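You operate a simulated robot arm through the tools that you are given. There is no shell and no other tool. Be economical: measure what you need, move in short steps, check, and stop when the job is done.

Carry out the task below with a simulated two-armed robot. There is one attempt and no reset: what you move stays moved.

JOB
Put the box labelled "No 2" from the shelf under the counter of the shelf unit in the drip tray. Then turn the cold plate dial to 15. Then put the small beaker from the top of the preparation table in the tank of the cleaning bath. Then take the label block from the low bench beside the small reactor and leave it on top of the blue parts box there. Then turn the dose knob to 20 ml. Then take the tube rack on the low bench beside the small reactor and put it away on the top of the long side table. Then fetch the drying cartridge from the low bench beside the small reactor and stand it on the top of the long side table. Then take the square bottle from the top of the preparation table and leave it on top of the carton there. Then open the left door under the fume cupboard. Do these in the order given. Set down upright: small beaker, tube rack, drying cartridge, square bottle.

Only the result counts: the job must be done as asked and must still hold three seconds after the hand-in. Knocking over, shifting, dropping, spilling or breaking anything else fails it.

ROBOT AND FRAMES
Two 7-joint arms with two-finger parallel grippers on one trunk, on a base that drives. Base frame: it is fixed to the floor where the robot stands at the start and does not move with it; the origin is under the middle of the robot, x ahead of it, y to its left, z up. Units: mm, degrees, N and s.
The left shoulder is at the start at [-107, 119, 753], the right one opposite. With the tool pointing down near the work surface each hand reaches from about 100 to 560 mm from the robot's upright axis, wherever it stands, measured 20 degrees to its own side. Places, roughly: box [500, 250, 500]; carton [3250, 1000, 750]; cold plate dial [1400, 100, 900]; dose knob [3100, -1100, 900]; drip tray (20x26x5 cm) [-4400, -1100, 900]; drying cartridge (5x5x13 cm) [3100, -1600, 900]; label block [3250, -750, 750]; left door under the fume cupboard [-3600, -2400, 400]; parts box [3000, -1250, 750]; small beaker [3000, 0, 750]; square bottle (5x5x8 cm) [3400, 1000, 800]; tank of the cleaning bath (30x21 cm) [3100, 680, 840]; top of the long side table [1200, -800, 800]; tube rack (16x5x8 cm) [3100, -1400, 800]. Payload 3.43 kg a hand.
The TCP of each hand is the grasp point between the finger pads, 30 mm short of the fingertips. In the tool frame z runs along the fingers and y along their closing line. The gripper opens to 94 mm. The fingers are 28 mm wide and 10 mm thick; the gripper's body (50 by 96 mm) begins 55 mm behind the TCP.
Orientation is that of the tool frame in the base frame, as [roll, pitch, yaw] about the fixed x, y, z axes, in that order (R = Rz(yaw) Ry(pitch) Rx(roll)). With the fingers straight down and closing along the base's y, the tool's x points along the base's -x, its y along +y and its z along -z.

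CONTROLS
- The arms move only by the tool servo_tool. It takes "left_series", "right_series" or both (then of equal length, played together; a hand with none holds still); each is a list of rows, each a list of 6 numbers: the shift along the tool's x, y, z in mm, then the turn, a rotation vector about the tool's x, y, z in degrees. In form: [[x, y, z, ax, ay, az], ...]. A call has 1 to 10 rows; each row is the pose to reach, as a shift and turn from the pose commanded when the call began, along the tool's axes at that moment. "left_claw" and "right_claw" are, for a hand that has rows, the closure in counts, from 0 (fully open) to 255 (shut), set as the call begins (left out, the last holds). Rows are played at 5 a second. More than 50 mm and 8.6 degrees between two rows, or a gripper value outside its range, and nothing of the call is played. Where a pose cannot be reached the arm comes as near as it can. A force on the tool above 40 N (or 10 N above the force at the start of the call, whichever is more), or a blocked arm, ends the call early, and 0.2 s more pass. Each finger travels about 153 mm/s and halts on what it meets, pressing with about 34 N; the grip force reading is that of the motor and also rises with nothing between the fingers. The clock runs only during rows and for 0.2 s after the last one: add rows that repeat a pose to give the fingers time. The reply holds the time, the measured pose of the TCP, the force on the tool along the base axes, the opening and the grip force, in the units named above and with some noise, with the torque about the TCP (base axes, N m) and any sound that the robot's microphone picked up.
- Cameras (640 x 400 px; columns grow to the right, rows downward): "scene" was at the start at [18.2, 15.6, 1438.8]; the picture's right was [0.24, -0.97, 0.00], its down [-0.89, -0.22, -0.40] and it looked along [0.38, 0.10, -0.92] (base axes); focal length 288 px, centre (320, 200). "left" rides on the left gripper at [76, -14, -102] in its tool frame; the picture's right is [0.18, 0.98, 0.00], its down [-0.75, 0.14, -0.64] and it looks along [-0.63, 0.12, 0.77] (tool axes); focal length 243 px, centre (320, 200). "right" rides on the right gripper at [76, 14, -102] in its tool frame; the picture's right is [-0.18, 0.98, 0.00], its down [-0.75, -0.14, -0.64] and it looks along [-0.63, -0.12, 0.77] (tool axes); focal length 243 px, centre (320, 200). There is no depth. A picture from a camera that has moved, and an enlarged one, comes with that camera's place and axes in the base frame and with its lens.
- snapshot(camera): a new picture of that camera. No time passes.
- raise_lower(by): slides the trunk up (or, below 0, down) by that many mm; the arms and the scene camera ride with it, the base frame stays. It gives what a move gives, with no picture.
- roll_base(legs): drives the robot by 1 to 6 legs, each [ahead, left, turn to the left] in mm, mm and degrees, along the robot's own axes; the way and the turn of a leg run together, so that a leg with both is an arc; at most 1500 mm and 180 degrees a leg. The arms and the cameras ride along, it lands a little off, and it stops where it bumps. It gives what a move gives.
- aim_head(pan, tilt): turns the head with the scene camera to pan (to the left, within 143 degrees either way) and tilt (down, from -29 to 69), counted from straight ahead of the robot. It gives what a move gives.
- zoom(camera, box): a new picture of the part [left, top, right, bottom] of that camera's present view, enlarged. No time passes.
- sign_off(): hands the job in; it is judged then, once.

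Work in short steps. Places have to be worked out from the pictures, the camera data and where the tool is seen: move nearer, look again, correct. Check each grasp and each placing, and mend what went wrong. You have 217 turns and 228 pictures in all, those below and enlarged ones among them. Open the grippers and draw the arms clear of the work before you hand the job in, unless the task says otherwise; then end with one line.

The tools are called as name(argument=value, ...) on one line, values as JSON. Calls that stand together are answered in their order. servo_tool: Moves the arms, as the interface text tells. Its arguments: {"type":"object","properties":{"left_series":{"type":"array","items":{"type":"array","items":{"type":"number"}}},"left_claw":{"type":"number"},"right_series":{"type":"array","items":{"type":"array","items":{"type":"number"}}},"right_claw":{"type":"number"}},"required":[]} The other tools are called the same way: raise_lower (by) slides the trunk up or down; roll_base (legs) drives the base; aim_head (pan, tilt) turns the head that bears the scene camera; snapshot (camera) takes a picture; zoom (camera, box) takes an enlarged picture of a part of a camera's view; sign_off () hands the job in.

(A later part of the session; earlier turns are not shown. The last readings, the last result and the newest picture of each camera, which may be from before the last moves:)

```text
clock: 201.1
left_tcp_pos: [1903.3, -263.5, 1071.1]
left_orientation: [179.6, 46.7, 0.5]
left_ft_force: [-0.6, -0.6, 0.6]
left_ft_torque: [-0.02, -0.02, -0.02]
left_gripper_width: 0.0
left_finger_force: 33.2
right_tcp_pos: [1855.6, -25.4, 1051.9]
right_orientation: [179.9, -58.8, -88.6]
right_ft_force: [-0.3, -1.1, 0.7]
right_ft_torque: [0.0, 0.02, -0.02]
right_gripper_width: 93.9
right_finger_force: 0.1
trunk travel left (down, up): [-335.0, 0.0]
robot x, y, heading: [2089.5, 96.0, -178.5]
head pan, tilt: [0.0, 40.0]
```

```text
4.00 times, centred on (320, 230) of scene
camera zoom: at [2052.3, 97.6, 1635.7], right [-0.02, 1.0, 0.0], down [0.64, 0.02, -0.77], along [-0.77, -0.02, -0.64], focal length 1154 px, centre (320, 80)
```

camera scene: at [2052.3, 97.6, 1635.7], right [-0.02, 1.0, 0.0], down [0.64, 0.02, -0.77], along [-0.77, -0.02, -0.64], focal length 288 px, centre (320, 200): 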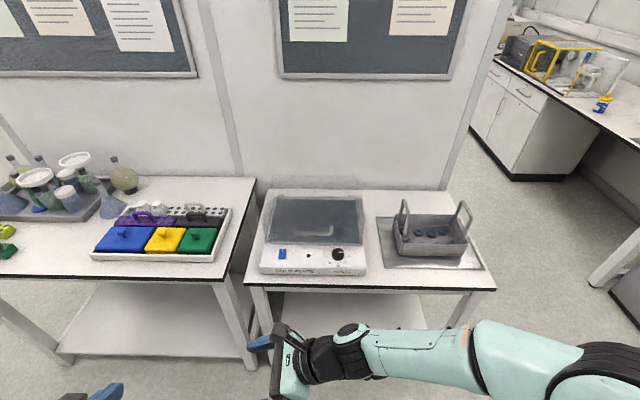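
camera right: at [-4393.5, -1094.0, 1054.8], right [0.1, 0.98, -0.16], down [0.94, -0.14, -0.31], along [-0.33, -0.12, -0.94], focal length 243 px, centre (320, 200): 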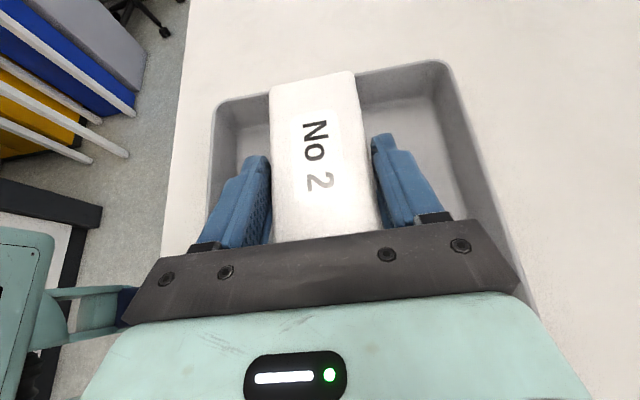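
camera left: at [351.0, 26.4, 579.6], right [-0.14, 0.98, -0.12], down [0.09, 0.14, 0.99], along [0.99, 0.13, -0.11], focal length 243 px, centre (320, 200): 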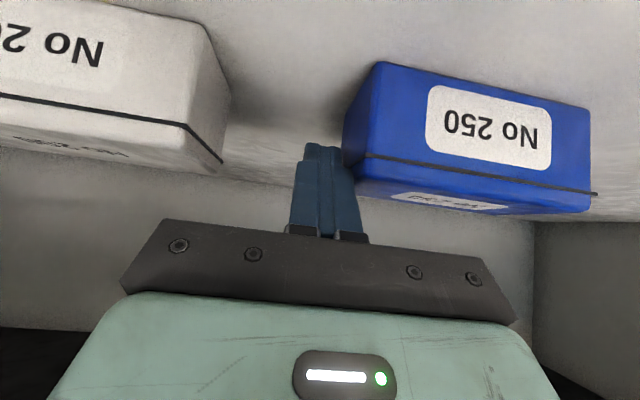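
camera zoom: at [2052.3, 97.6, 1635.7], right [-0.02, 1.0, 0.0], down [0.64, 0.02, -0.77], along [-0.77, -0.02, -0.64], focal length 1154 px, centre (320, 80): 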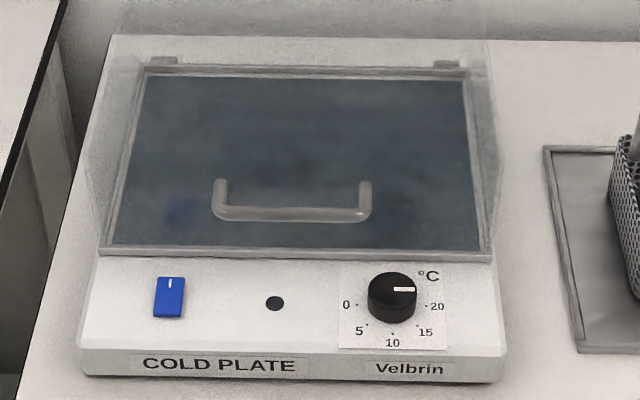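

The pointer is at 20, with 15 one mark clockwise. I bring both hands back to pointing straight down for dial work.

servo_tool(left_series=[[0, 0, 0, 0, 6.6, 0], [0, 0, 0, 0, 13.2, 0], [0, 0, 0, 0, 19.8, 0], [0, 0, 0, 0, 26.4, 0], [0, 0, 0, 0, 33, 0], [0, 0, 0, 0, 39.6, 0], [0, 0, 0, 0, 46.6, 0]], right_series=[[-11, 0, -18, 0, -8.4, 0], [-22, 0, -36, 0, -16.8, 0], [-33, 0, -54, 0, -25.2, 0], [-44, 0, -72, 0, -33.6, 0], [-55, 0, -90, 0, -42, 0], [-66, 0, -108, 0, -50.4, 0], [-77, 0, -126, 0, -58.9, 0]])

servo_tool(right_series=[[0, 0, 0, 0, 0, -8.5], [0, 0, 0, 0, 0, -17], [0, 0, 0, 0, 0, -25.5], [0, 0, 0, 0, 0, -34], [0, 0, 0, 0, 0, -42.5], [0, 0, 0, 0, 0, -51], [0, 0, 0, 0, 0, -59.5], [0, 0, 0, 0, 0, -68], [0, 0, 0, 0, 0, -76.5], [0, 0, 0, 0, 0, -85]])

roll_base(legs=[[0, -145, -1.4], [130, 0, 0]])

aim_head(pan=0, tilt=60)

snapshot(camera="scene")

snapshot(camera="left")

```text
clock: 202.7
left_tcp_pos: [1901.6, -264.7, 1070.9]
left_orientation: [179.7, -0.1, 0.7]
left_ft_force: [-0.6, -0.5, -0.1]
left_ft_torque: [-0.03, -0.01, 0.02]
left_gripper_width: 0.0
left_finger_force: 32.8
right_tcp_pos: [1852.2, 122.7, 1051.4]
right_orientation: [179.9, 0.0, -88.7]
right_ft_force: [0.2, 0.3, -0.3]
right_ft_torque: [-0.01, 0.0, 0.03]
right_gripper_width: 94.0
right_finger_force: 0.1
trunk travel left (down, up): [-335.0, 0.0]
robot x, y, heading: [2090.3, 97.4, -178.8]
head pan, tilt: [0.0, 40.0]
```

```text
clock: 204.9
left_tcp_pos: [1903.2, -264.2, 1071.1]
left_orientation: [179.7, 0.0, 0.8]
left_ft_force: [-0.2, 0.0, -0.8]
left_ft_torque: [-0.02, 0.02, 0.0]
left_gripper_width: 0.0
left_finger_force: 33.4
right_tcp_pos: [1851.8, 121.2, 1051.5]
right_orientation: [-179.9, -0.1, -3.5]
right_ft_force: [-0.4, 0.0, -0.3]
right_ft_torque: [0.0, 0.05, -0.02]
right_gripper_width: 93.8
right_finger_force: 0.0
trunk travel left (down, up): [-335.0, 0.0]
robot x, y, heading: [2089.2, 97.3, -178.9]
head pan, tilt: [0.0, 40.0]
```

```text
clock: 207.7
left_tcp_pos: [1767.6, -113.6, 1071.1]
left_orientation: [179.6, 0.0, -0.7]
left_ft_force: [-0.1, 0.1, 0.7]
left_ft_torque: [0.02, -0.02, 0.01]
left_gripper_width: 0.0
left_finger_force: 33.2
right_tcp_pos: [1725.5, 274.0, 1052.0]
right_orientation: [-180.0, 0.0, -4.9]
right_ft_force: [0.3, 0.3, 0.4]
right_ft_torque: [-0.02, -0.02, 0.0]
right_gripper_width: 93.7
right_finger_force: 0.1
trunk travel left (down, up): [-335.0, 0.0]
robot x, y, heading: [1963.6, 242.1, 180.1]
head pan, tilt: [0.0, 40.0]
```

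```text
clock: 208.6
left_tcp_pos: [1767.0, -113.0, 1070.0]
left_orientation: [179.6, 0.0, -0.6]
left_ft_force: [0.5, 0.3, 1.0]
left_ft_torque: [0.01, 0.03, 0.0]
left_gripper_width: 0.1
left_finger_force: 33.2
right_tcp_pos: [1724.7, 274.1, 1052.2]
right_orientation: [-180.0, 0.0, -4.9]
right_ft_force: [-0.2, -0.1, -0.3]
right_ft_torque: [0.01, -0.01, -0.02]
right_gripper_width: 94.0
right_finger_force: 0.1
trunk travel left (down, up): [-335.0, 0.0]
robot x, y, heading: [1964.0, 242.4, 179.8]
head pan, tilt: [0.0, 60.0]
```

```text
169 pictures are left
camera scene: at [1942.4, 245.4, 1609.0], right [0.0, 1.0, 0.0], down [0.87, 0.0, -0.5], along [-0.5, 0.0, -0.87], focal length 288 px, centre (320, 200)
```

scene: 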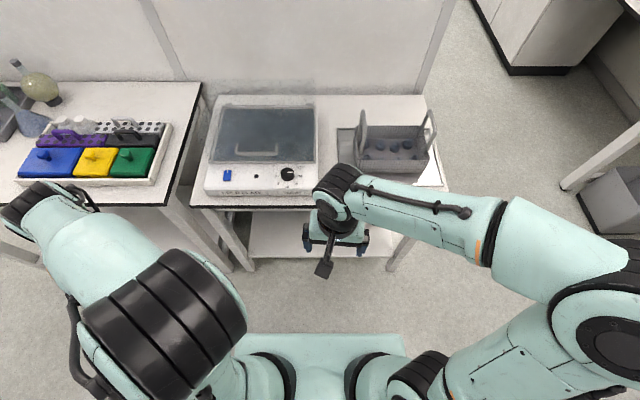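

```text
168 pictures are left
camera left: at [1842.5, -99.6, 1173.3], right [0.17, -0.98, 0.0], down [-0.75, -0.13, 0.64], along [-0.63, -0.12, -0.77], focal length 243 px, centre (320, 200)
```

left: 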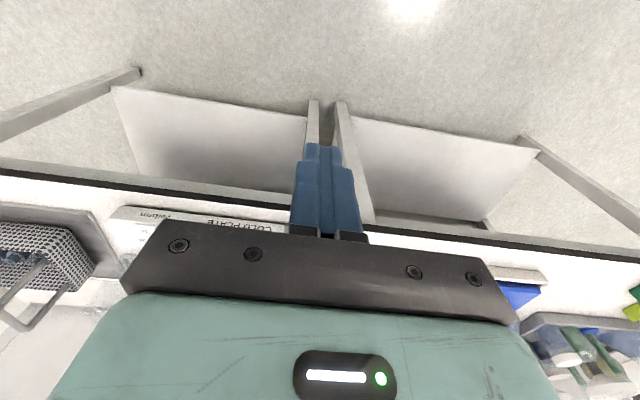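

The knob is near (1425, 145). I move the right hand aside, drive 100 mm forward and bring the left hand over.

servo_tool(left_series=[[0, -45, 0, 0, 0, 0], [0, -90, 0, 0, 0, 0], [0, -135, 0, 0, 0, 0], [0, -180, 0, 0, 0, 0]], right_series=[[0, -40, 0, 0, 0, 0], [0, -80, 0, 0, 0, 0], [0, -120, 0, 0, 0, 0], [0, -150, 0, 0, 0, 0]], left_claw=0)

roll_base(legs=[[110, 0, 0]])

snapshot(camera="left")

zoom(camera="scene", box=[180, 80, 420, 230])

```text
clock: 209.6
left_tcp_pos: [1771.2, 55.4, 1065.3]
left_orientation: [179.8, -1.4, 3.1]
left_ft_force: [0.7, 0.6, 0.2]
left_ft_torque: [-0.06, 0.02, -0.03]
left_gripper_width: 94.2
left_finger_force: 0.2
right_tcp_pos: [1736.1, 427.0, 1051.5]
right_orientation: [179.9, 0.2, -5.0]
right_ft_force: [0.9, 0.3, -0.1]
right_ft_torque: [0.0, -0.01, 0.0]
right_gripper_width: 94.1
right_finger_force: 0.1
trunk travel left (down, up): [-335.0, 0.0]
robot x, y, heading: [1965.2, 244.3, 180.2]
head pan, tilt: [0.0, 60.0]
```

```text
clock: 210.8
left_tcp_pos: [1664.8, 53.4, 1063.0]
left_orientation: [179.7, -1.4, 3.2]
left_ft_force: [-0.8, -0.5, -0.2]
left_ft_torque: [0.03, 0.01, -0.03]
left_gripper_width: 94.0
left_finger_force: 0.0
right_tcp_pos: [1629.4, 423.9, 1051.8]
right_orientation: [180.0, 0.1, -5.0]
right_ft_force: [0.4, -0.2, -0.4]
right_ft_torque: [0.0, -0.01, -0.03]
right_gripper_width: 94.1
right_finger_force: 0.2
trunk travel left (down, up): [-335.0, 0.0]
robot x, y, heading: [1856.4, 245.7, -180.1]
head pan, tilt: [0.0, 60.0]
```

```text
167 pictures are left
camera left: at [1736.4, 71.7, 1168.0], right [0.24, -0.97, 0.01], down [-0.76, -0.18, 0.62], along [-0.6, -0.16, -0.78], focal length 243 px, centre (320, 200)
```

left: 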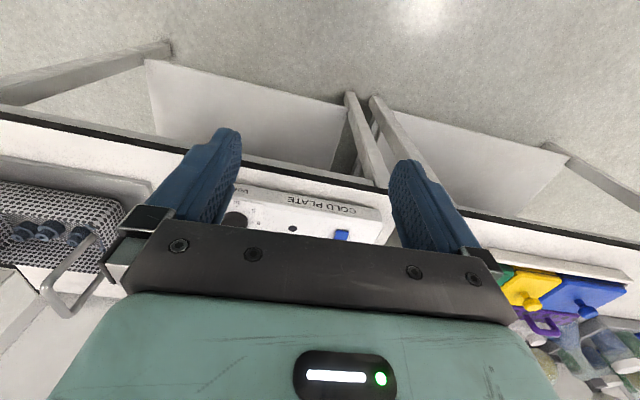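

```text
2.67 times, centred on (300, 155) of scene
camera zoom: at [1835.7, 245.3, 1608.6], right [0.0, 1.0, 0.0], down [0.87, 0.0, -0.5], along [-0.5, 0.0, -0.87], focal length 769 px, centre (373, 320)
```

zoom: 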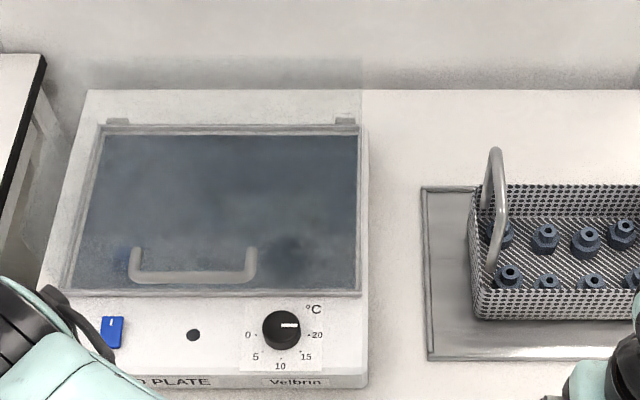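

Triangulated knob centre: about (1416, 142, 855), with the panel tilted roughly 17° towards me. I move the left hand above it with a 17° tilt and a 60 mm opening.

servo_tool(left_series=[[-36, -17, 10, 0, -3.1, 0.5], [-72, -34, 20, 0, -6.2, 1.1], [-108, -51, 31, 0, -9.3, 1.6], [-145, -68, 41, 0, -12.4, 2.1], [-181, -85, 52, 0, -15.5, 2.7], [-217, -101, 62, 0, -18.4, 3.2]], left_claw=92)

snapshot(camera="left")

zoom(camera="scene", box=[180, 80, 420, 230])

```text
clock: 212.2
left_tcp_pos: [1442.8, 141.0, 995.8]
left_orientation: [179.2, 17.1, -0.2]
left_ft_force: [-0.5, -1.0, 0.6]
left_ft_torque: [-0.01, 0.0, 0.02]
left_gripper_width: 59.9
left_finger_force: 0.1
right_tcp_pos: [1628.4, 423.8, 1051.8]
right_orientation: [179.9, 0.0, -5.0]
right_ft_force: [-0.7, -0.2, 0.0]
right_ft_torque: [0.02, 0.01, 0.02]
right_gripper_width: 94.0
right_finger_force: 0.0
trunk travel left (down, up): [-335.0, 0.0]
robot x, y, heading: [1854.3, 241.8, -180.2]
head pan, tilt: [0.0, 60.0]
```

```text
165 pictures are left
camera left: at [1545.4, 155.9, 1071.2], right [0.18, -0.98, -0.04], down [-0.53, -0.13, 0.84], along [-0.83, -0.13, -0.55], focal length 243 px, centre (320, 200)
```

left: 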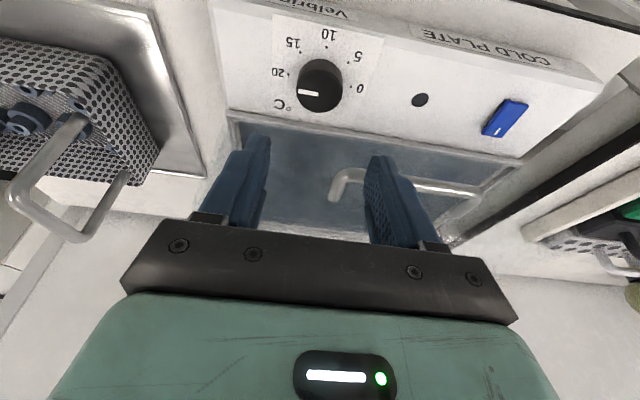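

```text
2.67 times, centred on (300, 155) of scene
camera zoom: at [1834.3, 245.6, 1609.0], right [0.0, 1.0, 0.0], down [0.87, 0.0, -0.5], along [-0.5, 0.0, -0.87], focal length 769 px, centre (373, 320)
```

zoom: 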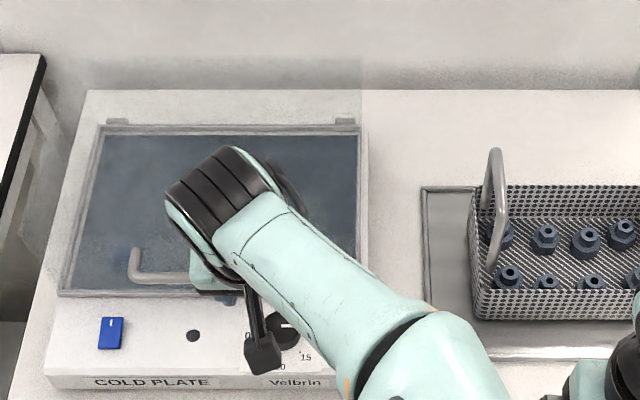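

The knob is clearly visible. I align the hand with its axis and descend part way.

servo_tool(left_series=[[8, -1, 30, 0, 0, 0], [16, -1, 60, 0, 0, 0], [16, -1, 75, 0, 0, 0]])

zoom(camera="left", box=[160, 0, 480, 260])

```text
clock: 213.0
left_tcp_pos: [1436.0, 141.0, 919.0]
left_orientation: [179.2, 17.0, -0.2]
left_ft_force: [-0.1, 0.7, 0.4]
left_ft_torque: [-0.02, -0.03, 0.02]
left_gripper_width: 60.3
left_finger_force: 0.0
right_tcp_pos: [1627.7, 423.6, 1051.4]
right_orientation: [-180.0, 0.1, -5.1]
right_ft_force: [-0.6, 0.0, -0.4]
right_ft_torque: [0.0, 0.0, 0.0]
right_gripper_width: 94.1
right_finger_force: 0.1
trunk travel left (down, up): [-335.0, 0.0]
robot x, y, heading: [1854.0, 243.0, -180.0]
head pan, tilt: [0.0, 60.0]
```

```text
1.54 times, centred on (320, 130) of left
camera zoom: at [1538.0, 155.9, 994.1], right [0.18, -0.98, -0.04], down [-0.53, -0.13, 0.84], along [-0.83, -0.13, -0.55], focal length 373 px, centre (320, 308)
```

zoom: 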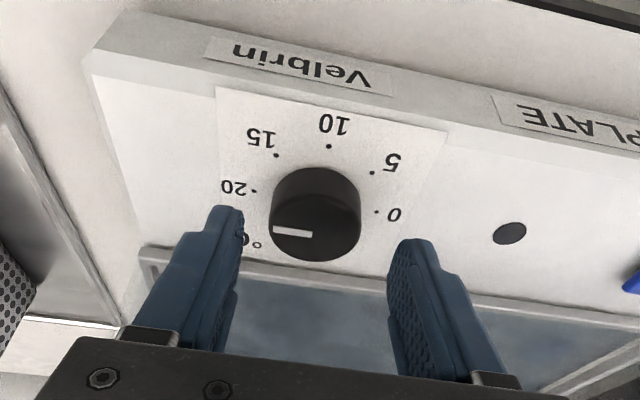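

The knob stands about 29 mm proud of a panel at z≈855, centred between the fingers. I descend 28 mm and close.

servo_tool(left_series=[[1, -1, 14, 0, 0, 0], [1.5, -1, 28, 0, 0, 0], [1.5, -1, 28, 0, 0, 0]])

servo_tool(left_series=[[0, 0, 0, 0, 0, 0], [0, 0, 0, 0, 0, 0], [0, 0, 0, 0, 0, 0]], left_claw=255)

zoom(camera="left", box=[160, 0, 480, 260])

```text
clock: 213.8
left_tcp_pos: [1429.0, 142.1, 892.3]
left_orientation: [179.2, 16.9, -0.2]
left_ft_force: [0.8, -0.7, -0.1]
left_ft_torque: [-0.01, 0.02, 0.04]
left_gripper_width: 60.0
left_finger_force: 0.0
right_tcp_pos: [1627.9, 422.8, 1052.1]
right_orientation: [-180.0, 0.2, -5.0]
right_ft_force: [0.5, -1.3, 0.3]
right_ft_torque: [-0.02, 0.01, -0.02]
right_gripper_width: 94.1
right_finger_force: 0.2
trunk travel left (down, up): [-335.0, 0.0]
robot x, y, heading: [1852.8, 244.7, -180.2]
head pan, tilt: [0.0, 60.0]
```

```text
clock: 214.6
left_tcp_pos: [1428.3, 142.9, 893.3]
left_orientation: [179.3, 17.0, -0.3]
left_ft_force: [0.0, 2.0, -2.4]
left_ft_torque: [0.65, 0.23, 0.0]
left_gripper_width: 41.8
left_finger_force: 44.8
right_tcp_pos: [1628.7, 423.9, 1052.2]
right_orientation: [180.0, 0.0, -5.0]
right_ft_force: [0.3, 0.7, 0.0]
right_ft_torque: [0.03, 0.02, 0.03]
right_gripper_width: 93.9
right_finger_force: 0.0
trunk travel left (down, up): [-335.0, 0.0]
robot x, y, heading: [1851.8, 246.4, -180.1]
head pan, tilt: [0.0, 60.0]
```

```text
1.54 times, centred on (320, 130) of left
camera zoom: at [1531.1, 157.1, 968.0], right [0.18, -0.98, -0.04], down [-0.53, -0.13, 0.84], along [-0.83, -0.13, -0.55], focal length 373 px, centre (320, 308)
```

zoom: 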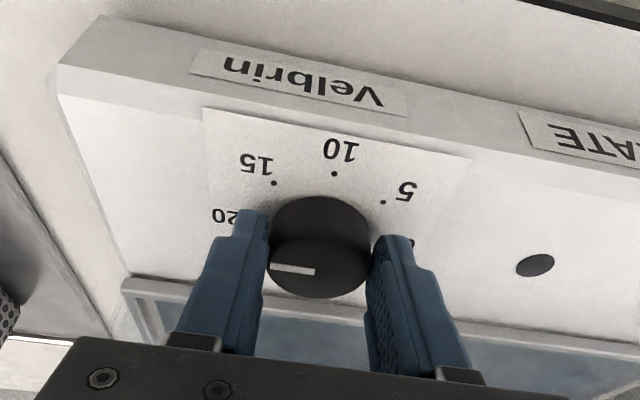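

The knob is gripped. The pointer sits slightly beyond 20, so about 50° clockwise is needed; I turn 48° first.

servo_tool(left_series=[[0, 0, 0, 0, 0, 8], [0, 0, 0, 0, 0, 16], [0, 0, 0, 0, 0, 24], [0, 0, 0, 0, 0, 32], [0, 0, 0, 0, 0, 40], [0, 0, 0, 0, 0, 48], [0, 0, 0, 0, 0, 48]])

snapshot(camera="left")

zoom(camera="scene", box=[220, 140, 380, 240])

```text
clock: 216.2
left_tcp_pos: [1427.8, 140.8, 893.0]
left_orientation: [166.3, 10.8, -49.4]
left_ft_force: [-7.7, -12.1, 14.6]
left_ft_torque: [0.91, 0.35, 0.14]
left_gripper_width: 43.8
left_finger_force: 45.4
right_tcp_pos: [1627.1, 423.4, 1051.6]
right_orientation: [-180.0, 0.1, -4.9]
right_ft_force: [0.2, -0.7, -0.1]
right_ft_torque: [0.0, -0.02, 0.01]
right_gripper_width: 94.0
right_finger_force: 0.1
trunk travel left (down, up): [-335.0, 0.0]
robot x, y, heading: [1857.7, 243.0, -180.2]
head pan, tilt: [0.0, 60.0]
```

```text
161 pictures are left
camera left: at [1516.9, 93.8, 974.1], right [-0.58, -0.79, 0.19], down [-0.39, 0.48, 0.79], along [-0.72, 0.38, -0.59], focal length 243 px, centre (320, 200)
```

left: 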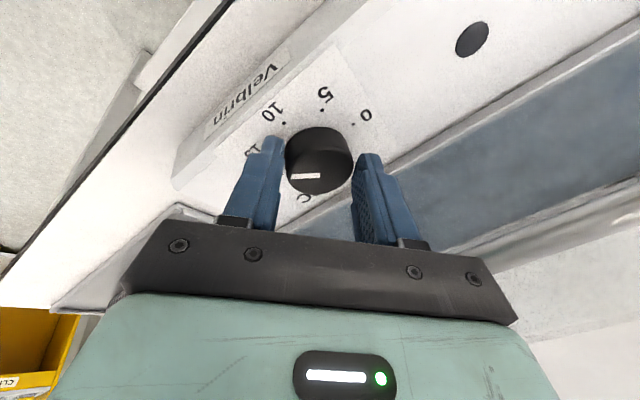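

```text
4.00 times, centred on (300, 190) of scene
camera zoom: at [1835.0, 243.7, 1609.1], right [0.0, 1.0, 0.0], down [0.87, 0.0, -0.5], along [-0.5, 0.0, -0.87], focal length 1154 px, centre (400, 240)
```

zoom: 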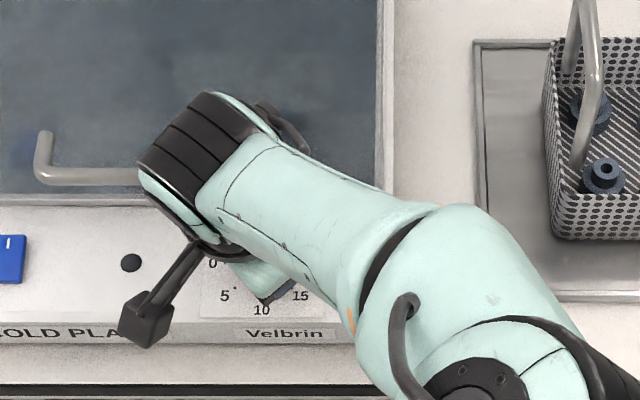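

I open the fingers to check where the pointer ended up.

servo_tool(left_series=[[0, 0, 0, 0, 0, 0], [0, 0, 0, 0, 0, 0]], left_claw=92)

servo_tool(left_series=[[0, 0, -20, 0, 0, 0], [0, 0, -40, 0, 0, 0], [0, 0, -40, 0, 0, 0]])

zoom(camera="left", box=[200, 20, 440, 220])

```text
clock: 216.8
left_tcp_pos: [1427.8, 140.7, 894.6]
left_orientation: [166.3, 10.8, -49.3]
left_ft_force: [-11.5, -11.0, 19.4]
left_ft_torque: [-0.2, -0.02, -0.1]
left_gripper_width: 48.3
left_finger_force: 0.1
right_tcp_pos: [1628.5, 422.6, 1051.8]
right_orientation: [180.0, 0.1, -5.0]
right_ft_force: [-0.4, -0.4, 0.3]
right_ft_torque: [-0.02, -0.02, 0.03]
right_gripper_width: 94.0
right_finger_force: 0.1
trunk travel left (down, up): [-335.0, 0.0]
robot x, y, heading: [1852.4, 245.1, -180.2]
head pan, tilt: [0.0, 60.0]
```

```text
clock: 217.6
left_tcp_pos: [1442.8, 143.9, 931.0]
left_orientation: [166.8, 10.6, -49.3]
left_ft_force: [-0.5, 0.3, -0.1]
left_ft_torque: [0.0, 0.04, 0.0]
left_gripper_width: 60.2
left_finger_force: 0.1
right_tcp_pos: [1628.8, 424.7, 1051.5]
right_orientation: [-180.0, -0.1, -5.0]
right_ft_force: [-0.2, 0.3, -0.8]
right_ft_torque: [0.04, 0.02, 0.0]
right_gripper_width: 93.9
right_finger_force: 0.0
trunk travel left (down, up): [-335.0, 0.0]
robot x, y, heading: [1858.3, 246.1, -180.2]
head pan, tilt: [0.0, 60.0]
```

```text
2.00 times, centred on (320, 120) of left
camera zoom: at [1529.9, 96.3, 1011.9], right [-0.58, -0.79, 0.19], down [-0.4, 0.48, 0.79], along [-0.71, 0.38, -0.59], focal length 485 px, centre (320, 360)
```

zoom: 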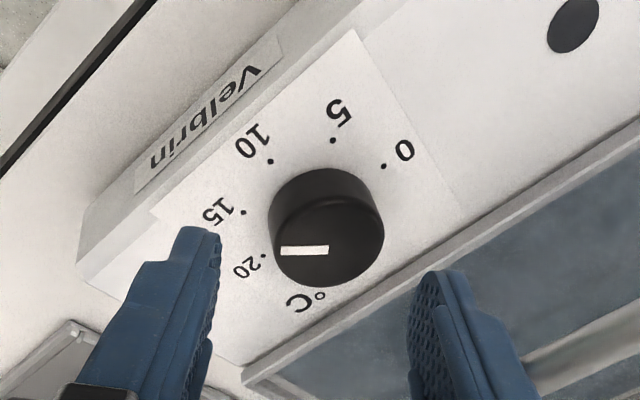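

The pointer is about 2–3° short of the 15 mark. I re-grip and add 3°.

servo_tool(left_series=[[0, 0, 20, 0, 0, 0], [0, 0, 38, 0, 0, 0], [0, 0, 38, 0, 0, 0]])

servo_tool(left_series=[[0, 0, 0, 0, 0, 0], [0, 0, 0, 0, 0, 0], [0, 0, 0, 0, 0, 0], [0, 0, 0, 0, 0, 3.2], [0, 0, 0, 0, 0, 3.2]], left_claw=255)

servo_tool(left_series=[[0, 0, 0, 0, 0, 0], [0, 0, 0, 0, 0, 0], [0, 0, -20, 0, 0, 0], [0, 0, -40, 0, 0, 0], [0, 0, -60, 0, 0, 0], [0, 0, -60, 0, 0, -8], [0, 0, -60, 0, 0, -16], [0, 0, -60, 0, 0, -24], [0, 0, -60, 0, 0, -32]], left_claw=92)

zoom(camera="left", box=[200, 20, 440, 220])

```text
clock: 218.4
left_tcp_pos: [1429.7, 141.8, 894.2]
left_orientation: [166.7, 10.6, -49.4]
left_ft_force: [4.0, 0.9, 4.2]
left_ft_torque: [0.04, -0.09, -0.02]
left_gripper_width: 59.5
left_finger_force: 0.1
right_tcp_pos: [1628.5, 424.9, 1051.2]
right_orientation: [180.0, 0.2, -5.0]
right_ft_force: [-0.3, 0.1, -0.1]
right_ft_torque: [-0.01, 0.01, -0.04]
right_gripper_width: 94.1
right_finger_force: 0.0
trunk travel left (down, up): [-335.0, 0.0]
robot x, y, heading: [1857.3, 244.6, -180.1]
head pan, tilt: [0.0, 60.0]
```

```text
clock: 219.6
left_tcp_pos: [1428.8, 139.7, 895.8]
left_orientation: [165.8, 10.1, -52.3]
left_ft_force: [-7.0, -12.6, 12.6]
left_ft_torque: [0.8, 0.64, 0.15]
left_gripper_width: 43.6
left_finger_force: 45.2
right_tcp_pos: [1628.2, 424.2, 1052.6]
right_orientation: [180.0, 0.1, -5.0]
right_ft_force: [-0.1, -0.8, 0.4]
right_ft_torque: [0.02, 0.01, 0.01]
right_gripper_width: 93.8
right_finger_force: 0.1
trunk travel left (down, up): [-335.0, 0.0]
robot x, y, heading: [1855.6, 241.7, -179.9]
head pan, tilt: [0.0, 60.0]
```

```text
clock: 221.6
left_tcp_pos: [1447.8, 143.5, 953.0]
left_orientation: [173.6, 15.8, -20.0]
left_ft_force: [-0.3, 0.9, -0.3]
left_ft_torque: [0.0, -0.01, -0.03]
left_gripper_width: 60.1
left_finger_force: 0.0
right_tcp_pos: [1629.1, 424.2, 1051.5]
right_orientation: [180.0, 0.0, -5.0]
right_ft_force: [0.0, 0.2, -0.3]
right_ft_torque: [0.03, 0.01, 0.05]
right_gripper_width: 93.9
right_finger_force: 0.0
trunk travel left (down, up): [-335.0, 0.0]
robot x, y, heading: [1856.0, 246.6, -180.2]
head pan, tilt: [0.0, 60.0]
```

```text
2.00 times, centred on (320, 120) of left
camera zoom: at [1550.5, 132.5, 1028.0], right [-0.14, -0.99, 0.06], down [-0.54, 0.12, 0.83], along [-0.83, 0.09, -0.55], focal length 485 px, centre (320, 360)
```

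zoom: 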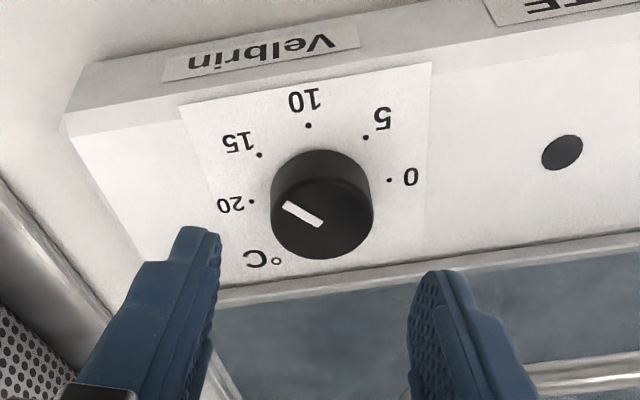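

It still reads about 3° short. I re-grip from this angle and turn 4.5° more.

servo_tool(left_series=[[0, 0, 20, 0, 0, 0], [0, 0, 40, 0, 0, 0], [0, 0, 58, 0, 0, 0], [0, 0, 58, 0, 0, 0]])

servo_tool(left_series=[[0, 0, 0, 0, 0, 0], [0, 0, 0, 0, 0, 0], [0, 0, 0, 0, 0, 0], [0, 0, 0, 0, 0, 2.5], [0, 0, 0, 0, 0, 4.5], [0, 0, 0, 0, 0, 4.5]], left_claw=255)

servo_tool(left_series=[[0, 0, 0, 0, 0, 0], [0, 0, 0, 0, 0, 0], [0, 0, -20, 0, 0, 0], [0, 0, -40, 0, 0, 0], [0, 0, -60, 0, 0, 0]], left_claw=92)

zoom(camera="left", box=[200, 20, 440, 220])

```text
clock: 222.6
left_tcp_pos: [1430.4, 141.3, 896.1]
left_orientation: [173.5, 15.9, -20.2]
left_ft_force: [-0.5, -0.3, 1.1]
left_ft_torque: [-0.02, -0.04, 0.03]
left_gripper_width: 60.2
left_finger_force: 0.1
right_tcp_pos: [1628.5, 423.8, 1052.6]
right_orientation: [-180.0, 0.2, -4.9]
right_ft_force: [0.0, 0.3, 0.0]
right_ft_torque: [-0.07, 0.05, 0.03]
right_gripper_width: 94.2
right_finger_force: 0.0
trunk travel left (down, up): [-335.0, 0.0]
robot x, y, heading: [1855.0, 242.4, -180.0]
head pan, tilt: [0.0, 60.0]
```

```text
clock: 224.0
left_tcp_pos: [1430.1, 140.0, 897.3]
left_orientation: [172.1, 15.4, -24.9]
left_ft_force: [1.8, -6.3, 7.3]
left_ft_torque: [0.85, -0.15, 0.07]
left_gripper_width: 41.9
left_finger_force: 44.9
right_tcp_pos: [1628.7, 424.1, 1052.4]
right_orientation: [-180.0, 0.1, -4.9]
right_ft_force: [0.2, -0.8, -0.2]
right_ft_torque: [0.02, -0.01, -0.02]
right_gripper_width: 94.0
right_finger_force: 0.0
trunk travel left (down, up): [-335.0, 0.0]
robot x, y, heading: [1851.7, 246.0, -180.0]
head pan, tilt: [0.0, 60.0]
```

```text
clock: 225.2
left_tcp_pos: [1448.2, 142.6, 954.6]
left_orientation: [172.3, 15.1, -24.9]
left_ft_force: [0.0, 0.7, 0.0]
left_ft_torque: [0.01, -0.01, -0.03]
left_gripper_width: 60.0
left_finger_force: 0.2
right_tcp_pos: [1627.9, 424.0, 1051.7]
right_orientation: [179.9, 0.0, -5.1]
right_ft_force: [-0.2, -0.4, -0.4]
right_ft_torque: [0.0, 0.02, -0.01]
right_gripper_width: 94.1
right_finger_force: 0.0
trunk travel left (down, up): [-335.0, 0.0]
robot x, y, heading: [1856.9, 247.1, -179.8]
head pan, tilt: [0.0, 60.0]
```

```text
2.00 times, centred on (320, 120) of left
camera zoom: at [1550.4, 125.8, 1031.0], right [-0.22, -0.97, 0.08], down [-0.53, 0.18, 0.83], along [-0.82, 0.14, -0.55], focal length 485 px, centre (320, 360)
```

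zoom: 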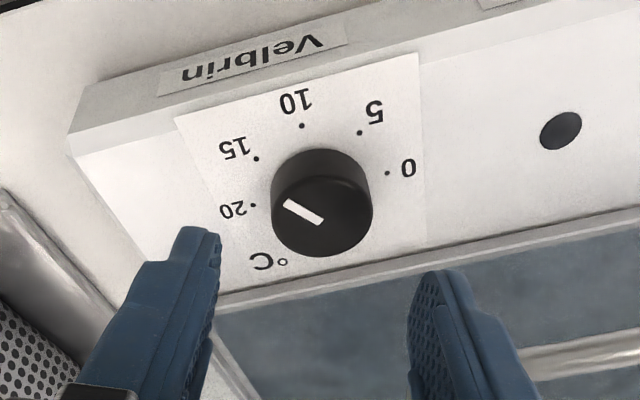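

I zoom in tighter to measure the pointer precisely.

zoom(camera="left", box=[270, 65, 370, 155])

```text
4.44 times, centred on (320, 110) of left
camera zoom: at [1550.4, 125.8, 1031.0], right [-0.22, -0.97, 0.08], down [-0.53, 0.18, 0.83], along [-0.82, 0.14, -0.55], focal length 1078 px, centre (320, 600)
```

zoom: 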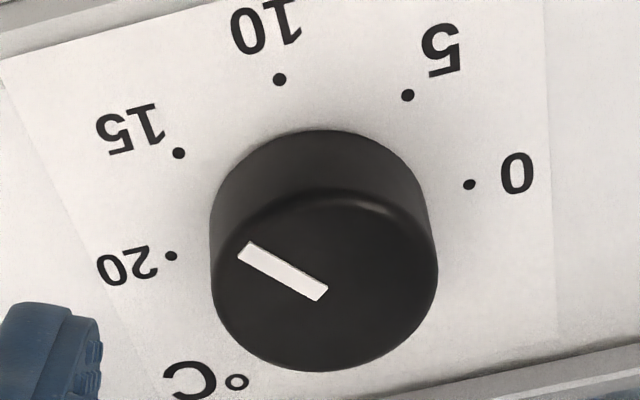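

The pointer reads about 44–46° from the 20 mark, so the dial is on 15. I raise the left hand and restore its orientation, then back off and turn to the preparation table.

servo_tool(left_series=[[0, 0, -40, 0, 0, 0], [0, 0, -80, 0, 0, 0], [0, 0, -110, 0, 0, -8], [0, 0, -110, 0, 0, -16], [0, 0, -110, 0, 0, -24.5]])

servo_tool(left_series=[[20, 25, 0, 0, 6, 0], [40, 50, 0, 0, 12, 0], [60, 75, 0, 0, 17, 0], [60, 100, 0, 0, 17, 0], [60, 125, 0, 0, 17, 0]])

roll_base(legs=[[-270, 0, 0], [0, 0, 180]])

aim_head(pan=0, tilt=40)

snapshot(camera="scene")

```text
clock: 226.4
left_tcp_pos: [1479.1, 143.7, 1057.4]
left_orientation: [179.5, 17.0, 0.8]
left_ft_force: [0.0, -0.7, -0.4]
left_ft_torque: [0.0, 0.01, 0.0]
left_gripper_width: 60.2
left_finger_force: 0.1
right_tcp_pos: [1628.1, 423.4, 1052.3]
right_orientation: [179.9, 0.0, -5.1]
right_ft_force: [0.6, -0.2, -0.1]
right_ft_torque: [-0.01, 0.0, 0.01]
right_gripper_width: 93.9
right_finger_force: 0.1
trunk travel left (down, up): [-335.0, 0.0]
robot x, y, heading: [1854.7, 244.3, -180.2]
head pan, tilt: [0.0, 60.0]
```

```text
clock: 227.6
left_tcp_pos: [1538.1, 18.8, 1043.2]
left_orientation: [179.5, 0.0, 0.8]
left_ft_force: [-0.3, -0.3, 0.3]
left_ft_torque: [0.0, 0.01, 0.0]
left_gripper_width: 60.3
left_finger_force: 0.1
right_tcp_pos: [1628.5, 423.5, 1052.3]
right_orientation: [-180.0, 0.1, -5.0]
right_ft_force: [-0.6, -0.2, 0.0]
right_ft_torque: [-0.01, 0.0, 0.04]
right_gripper_width: 93.9
right_finger_force: 0.1
trunk travel left (down, up): [-335.0, 0.0]
robot x, y, heading: [1853.0, 242.9, -180.1]
head pan, tilt: [0.0, 60.0]
```

```text
clock: 236.9
left_tcp_pos: [2430.0, 485.2, 1044.1]
left_orientation: [179.5, 0.0, -176.1]
left_ft_force: [0.0, -0.2, -0.2]
left_ft_torque: [0.01, 0.01, 0.01]
left_gripper_width: 60.2
left_finger_force: 0.2
right_tcp_pos: [2363.7, 76.0, 1051.4]
right_orientation: [-180.0, 0.0, 178.1]
right_ft_force: [0.3, -0.4, -0.3]
right_ft_torque: [0.01, 0.01, 0.05]
right_gripper_width: 93.9
right_finger_force: 0.1
trunk travel left (down, up): [-335.0, 0.0]
robot x, y, heading: [2127.3, 243.6, 3.0]
head pan, tilt: [0.0, 60.0]
```

```text
clock: 237.8
left_tcp_pos: [2431.9, 484.9, 1044.4]
left_orientation: [179.4, 0.0, -176.1]
left_ft_force: [1.0, 0.0, -0.2]
left_ft_torque: [0.02, -0.03, -0.04]
left_gripper_width: 60.0
left_finger_force: 0.1
right_tcp_pos: [2365.0, 76.8, 1052.1]
right_orientation: [-179.9, 0.0, 178.2]
right_ft_force: [0.3, 0.3, -1.0]
right_ft_torque: [0.01, 0.0, -0.01]
right_gripper_width: 94.1
right_finger_force: 0.0
trunk travel left (down, up): [-335.0, 0.0]
robot x, y, heading: [2128.4, 242.6, 3.1]
head pan, tilt: [0.0, 40.0]
```

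```text
155 pictures are left
camera scene: at [2168.2, 248.1, 1635.6], right [0.05, -1.0, 0.0], down [-0.64, -0.03, -0.77], along [0.76, 0.04, -0.64], focal length 288 px, centre (320, 200)
```

scene: 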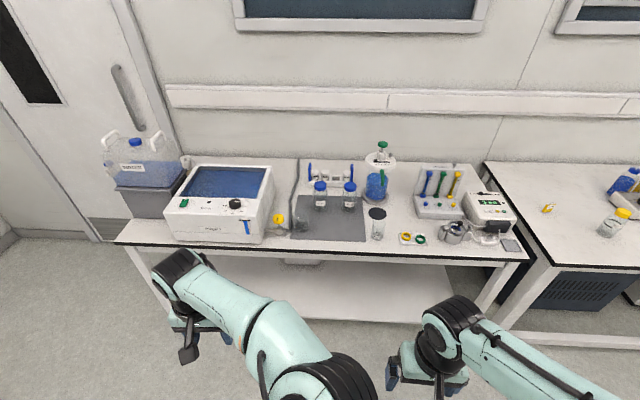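

zoom(camera="scene", box=[260, 140, 540, 260])

zoom(camera="scene", box=[90, 120, 330, 260])

```text
2.29 times, centred on (400, 200) of scene
camera zoom: at [2168.2, 248.1, 1635.6], right [0.05, -1.0, 0.0], down [-0.64, -0.03, -0.77], along [0.76, 0.04, -0.64], focal length 660 px, centre (137, 200)
```

zoom: 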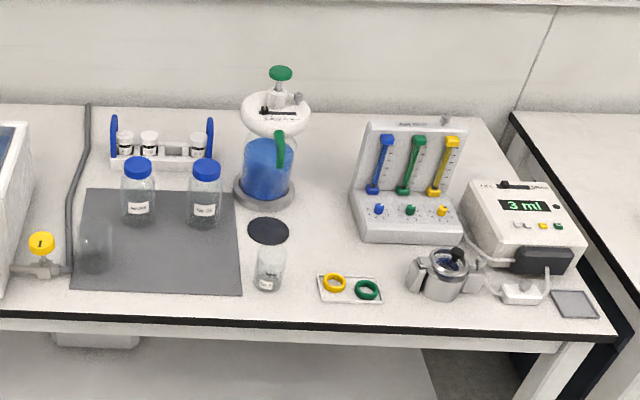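

```text
2.67 times, centred on (210, 190) of scene
camera zoom: at [2168.2, 248.1, 1635.6], right [0.05, -1.0, 0.0], down [-0.64, -0.03, -0.77], along [0.76, 0.04, -0.64], focal length 769 px, centre (613, 227)
```

zoom: 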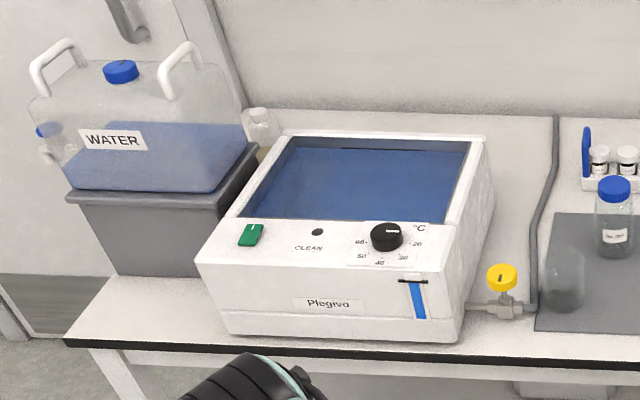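

zoom(camera="scene", box=[280, 180, 420, 260])

```text
4.57 times, centred on (350, 220) of scene
camera zoom: at [2168.2, 248.1, 1635.6], right [0.05, -1.0, 0.0], down [-0.64, -0.03, -0.77], along [0.76, 0.04, -0.64], focal length 1319 px, centre (183, 109)
```

zoom: 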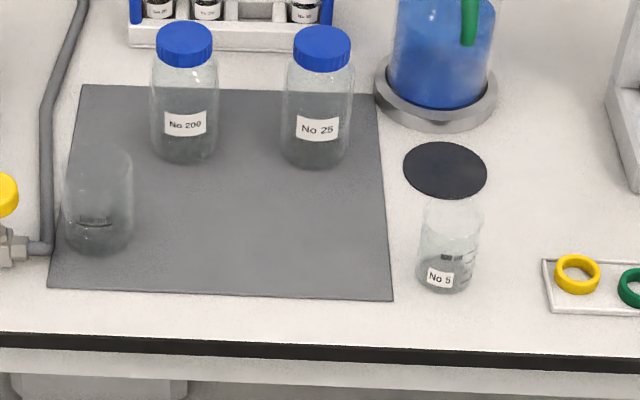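

The small beaker is the "No 5" one near y≈60; the larger one on the mat is different. I drive up to the table with the right hand in front of it.

roll_base(legs=[[390, -90, -3]])

raise_lower(by=-60)

snapshot(camera="scene")

snapshot(camera="right")

```text
clock: 240.3
left_tcp_pos: [2839.0, 389.2, 1044.2]
left_orientation: [179.4, 0.0, -179.4]
left_ft_force: [0.8, 0.2, 0.3]
left_ft_torque: [0.01, 0.0, 0.0]
left_gripper_width: 60.4
left_finger_force: 0.1
right_tcp_pos: [2748.0, -15.3, 1051.5]
right_orientation: [-180.0, 0.1, 174.9]
right_ft_force: [-0.3, 0.3, -0.1]
right_ft_torque: [0.01, 0.01, 0.01]
right_gripper_width: 93.9
right_finger_force: 0.0
trunk travel left (down, up): [-335.0, 0.0]
robot x, y, heading: [2522.3, 164.1, -0.2]
head pan, tilt: [0.0, 40.0]
```

```text
clock: 241.3
left_tcp_pos: [2839.6, 389.8, 984.4]
left_orientation: [179.4, 0.0, -179.3]
left_ft_force: [0.0, 1.1, -0.5]
left_ft_torque: [0.0, 0.03, 0.0]
left_gripper_width: 60.1
left_finger_force: 0.1
right_tcp_pos: [2748.0, -15.6, 992.0]
right_orientation: [-180.0, 0.1, 174.9]
right_ft_force: [-0.4, 0.2, 0.0]
right_ft_torque: [0.0, 0.03, -0.01]
right_gripper_width: 94.2
right_finger_force: 0.1
trunk travel left (down, up): [-275.0, 60.0]
robot x, y, heading: [2524.8, 165.6, 0.0]
head pan, tilt: [0.0, 40.0]
```

```text
151 pictures are left
camera scene: at [2564.0, 166.8, 1572.4], right [0.0, -1.0, 0.0], down [-0.64, 0.0, -0.77], along [0.77, 0.0, -0.64], focal length 288 px, centre (320, 200)
```

scene: 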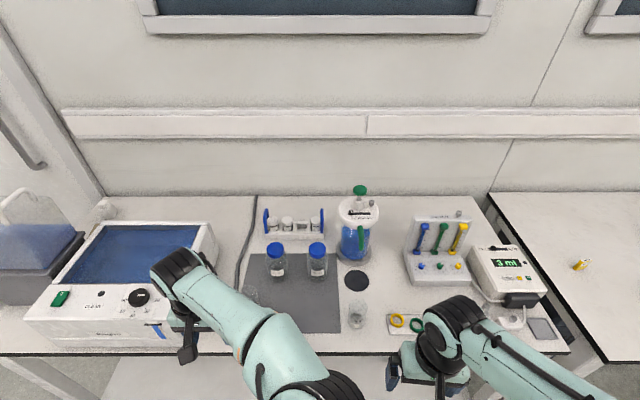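

```text
150 pictures are left
camera right: at [2674.3, 5.0, 1095.5], right [0.27, 0.96, 0.0], down [0.74, -0.21, 0.64], along [0.62, -0.17, -0.77], focal length 243 px, centre (320, 200)
```

right: 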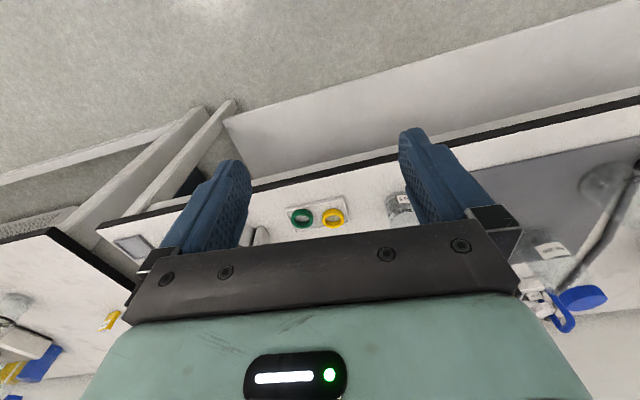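

Table height is z≈765, and the beaker stands at (2972, 60), about 54 mm wide and 90 tall. I move the right hand above it.

servo_tool(right_series=[[-36, 16, 5, 0, 0, -0.8], [-72, 32, 10, 0, 0, -1.7], [-108, 48, 16, 0, 0, -2.5], [-144, 64, 21, 0, 0, -3.4], [-180, 80, 27, 0, 0, -4.2], [-216, 95.6, 32, 0, 0, -5.1]], right_claw=0)

snapshot(camera="right")

zoom(camera="scene", box=[230, 180, 470, 380])

```text
clock: 242.7
left_tcp_pos: [2839.7, 390.0, 984.1]
left_orientation: [179.4, 0.0, -179.4]
left_ft_force: [1.0, 0.7, -0.2]
left_ft_torque: [-0.04, 0.0, 0.0]
left_gripper_width: 60.0
left_finger_force: 0.1
right_tcp_pos: [2975.0, 64.2, 956.1]
right_orientation: [-180.0, 0.0, 180.0]
right_ft_force: [0.3, 0.2, 0.4]
right_ft_torque: [-0.01, -0.01, -0.01]
right_gripper_width: 94.0
right_finger_force: 0.0
trunk travel left (down, up): [-275.0, 60.0]
robot x, y, heading: [2519.3, 163.6, -0.2]
head pan, tilt: [0.0, 40.0]
```

```text
149 pictures are left
camera right: at [2898.9, 76.1, 1059.8], right [0.18, 0.98, 0.0], down [0.75, -0.14, 0.64], along [0.63, -0.12, -0.77], focal length 243 px, centre (320, 200)
```

right: 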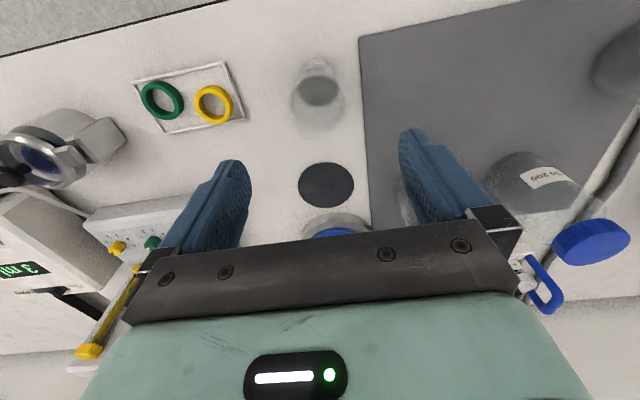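

```text
2.00 times, centred on (350, 280) of scene
camera zoom: at [2564.7, 167.3, 1572.5], right [0.0, -1.0, 0.0], down [-0.64, 0.0, -0.77], along [0.77, 0.0, -0.64], focal length 577 px, centre (260, 40)
```

zoom: 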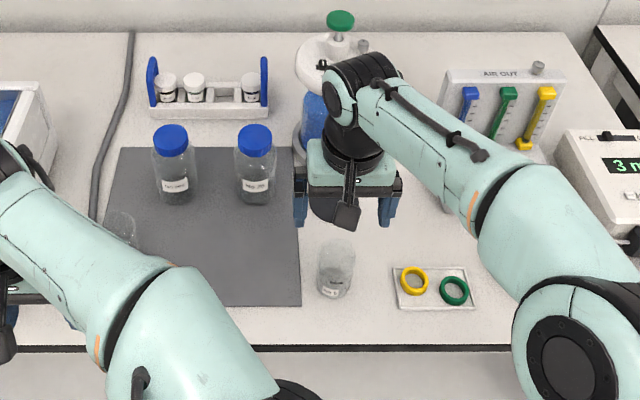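

The beaker is almost centred under the hand. I lower around it with a small correction.

servo_tool(right_series=[[2, -4, 30, 0, 0, 0], [3, -4, 65, 0, 0, 0], [3, -4, 100, 0, 0, 0], [3, -4, 133, 0, 0, 0], [3, -4, 133, 0, 0, 0]])

snapshot(camera="right")

zoom(camera="scene", box=[290, 220, 450, 360])

```text
clock: 243.9
left_tcp_pos: [2838.0, 389.7, 984.0]
left_orientation: [179.5, 0.0, -179.4]
left_ft_force: [0.6, -0.6, -0.5]
left_ft_torque: [0.01, 0.0, 0.0]
left_gripper_width: 59.9
left_finger_force: 0.0
right_tcp_pos: [2969.9, 57.6, 825.0]
right_orientation: [-180.0, 0.0, -179.9]
right_ft_force: [-0.3, 0.4, 0.4]
right_ft_torque: [-0.04, 0.01, -0.05]
right_gripper_width: 94.0
right_finger_force: 0.2
trunk travel left (down, up): [-275.0, 60.0]
robot x, y, heading: [2523.2, 167.2, -0.3]
head pan, tilt: [0.0, 40.0]
```

```text
147 pictures are left
camera right: at [2894.2, 71.1, 928.1], right [0.18, 0.98, 0.0], down [0.75, -0.14, 0.64], along [0.63, -0.12, -0.77], focal length 243 px, centre (320, 200)
```

right: 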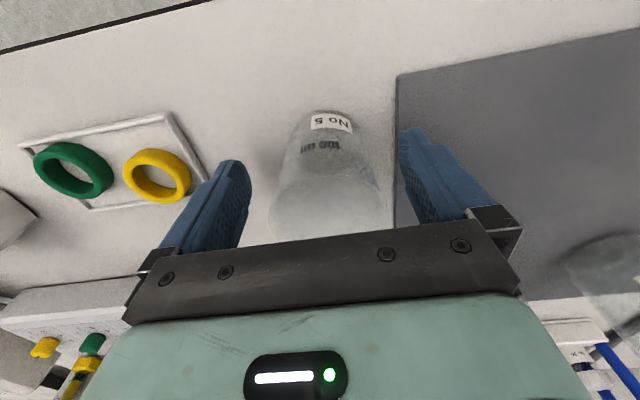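

```text
2.86 times, centred on (370, 290) of scene
camera zoom: at [2563.3, 166.8, 1572.5], right [0.0, -1.0, 0.0], down [-0.64, 0.0, -0.77], along [0.77, 0.0, -0.64], focal length 824 px, centre (177, -57)
```

zoom: 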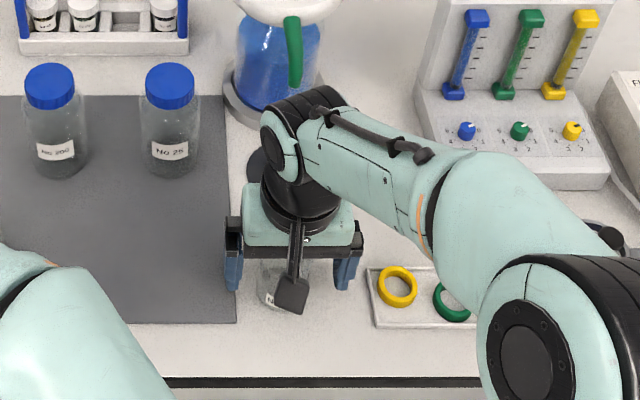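

The beaker is centred between the fingers. I close moderately.

servo_tool(right_series=[[0, 0, 0, 0, 0, 0], [0, 0, 0, 0, 0, 0], [0, 0, 0, 0, 0, 0], [0, 0, 0, 0, 0, 0]], right_claw=140)

```text
clock: 244.9
left_tcp_pos: [2838.8, 390.8, 984.6]
left_orientation: [179.5, 0.0, -179.4]
left_ft_force: [-0.8, -0.8, -0.2]
left_ft_torque: [0.0, 0.0, 0.03]
left_gripper_width: 60.0
left_finger_force: 0.1
right_tcp_pos: [2970.9, 56.8, 824.8]
right_orientation: [180.0, 0.1, -179.9]
right_ft_force: [0.3, 0.5, 0.0]
right_ft_torque: [0.04, 0.0, -0.01]
right_gripper_width: 48.5
right_finger_force: 33.6
trunk travel left (down, up): [-275.0, 60.0]
robot x, y, heading: [2523.1, 167.2, 0.2]
head pan, tilt: [0.0, 40.0]
```

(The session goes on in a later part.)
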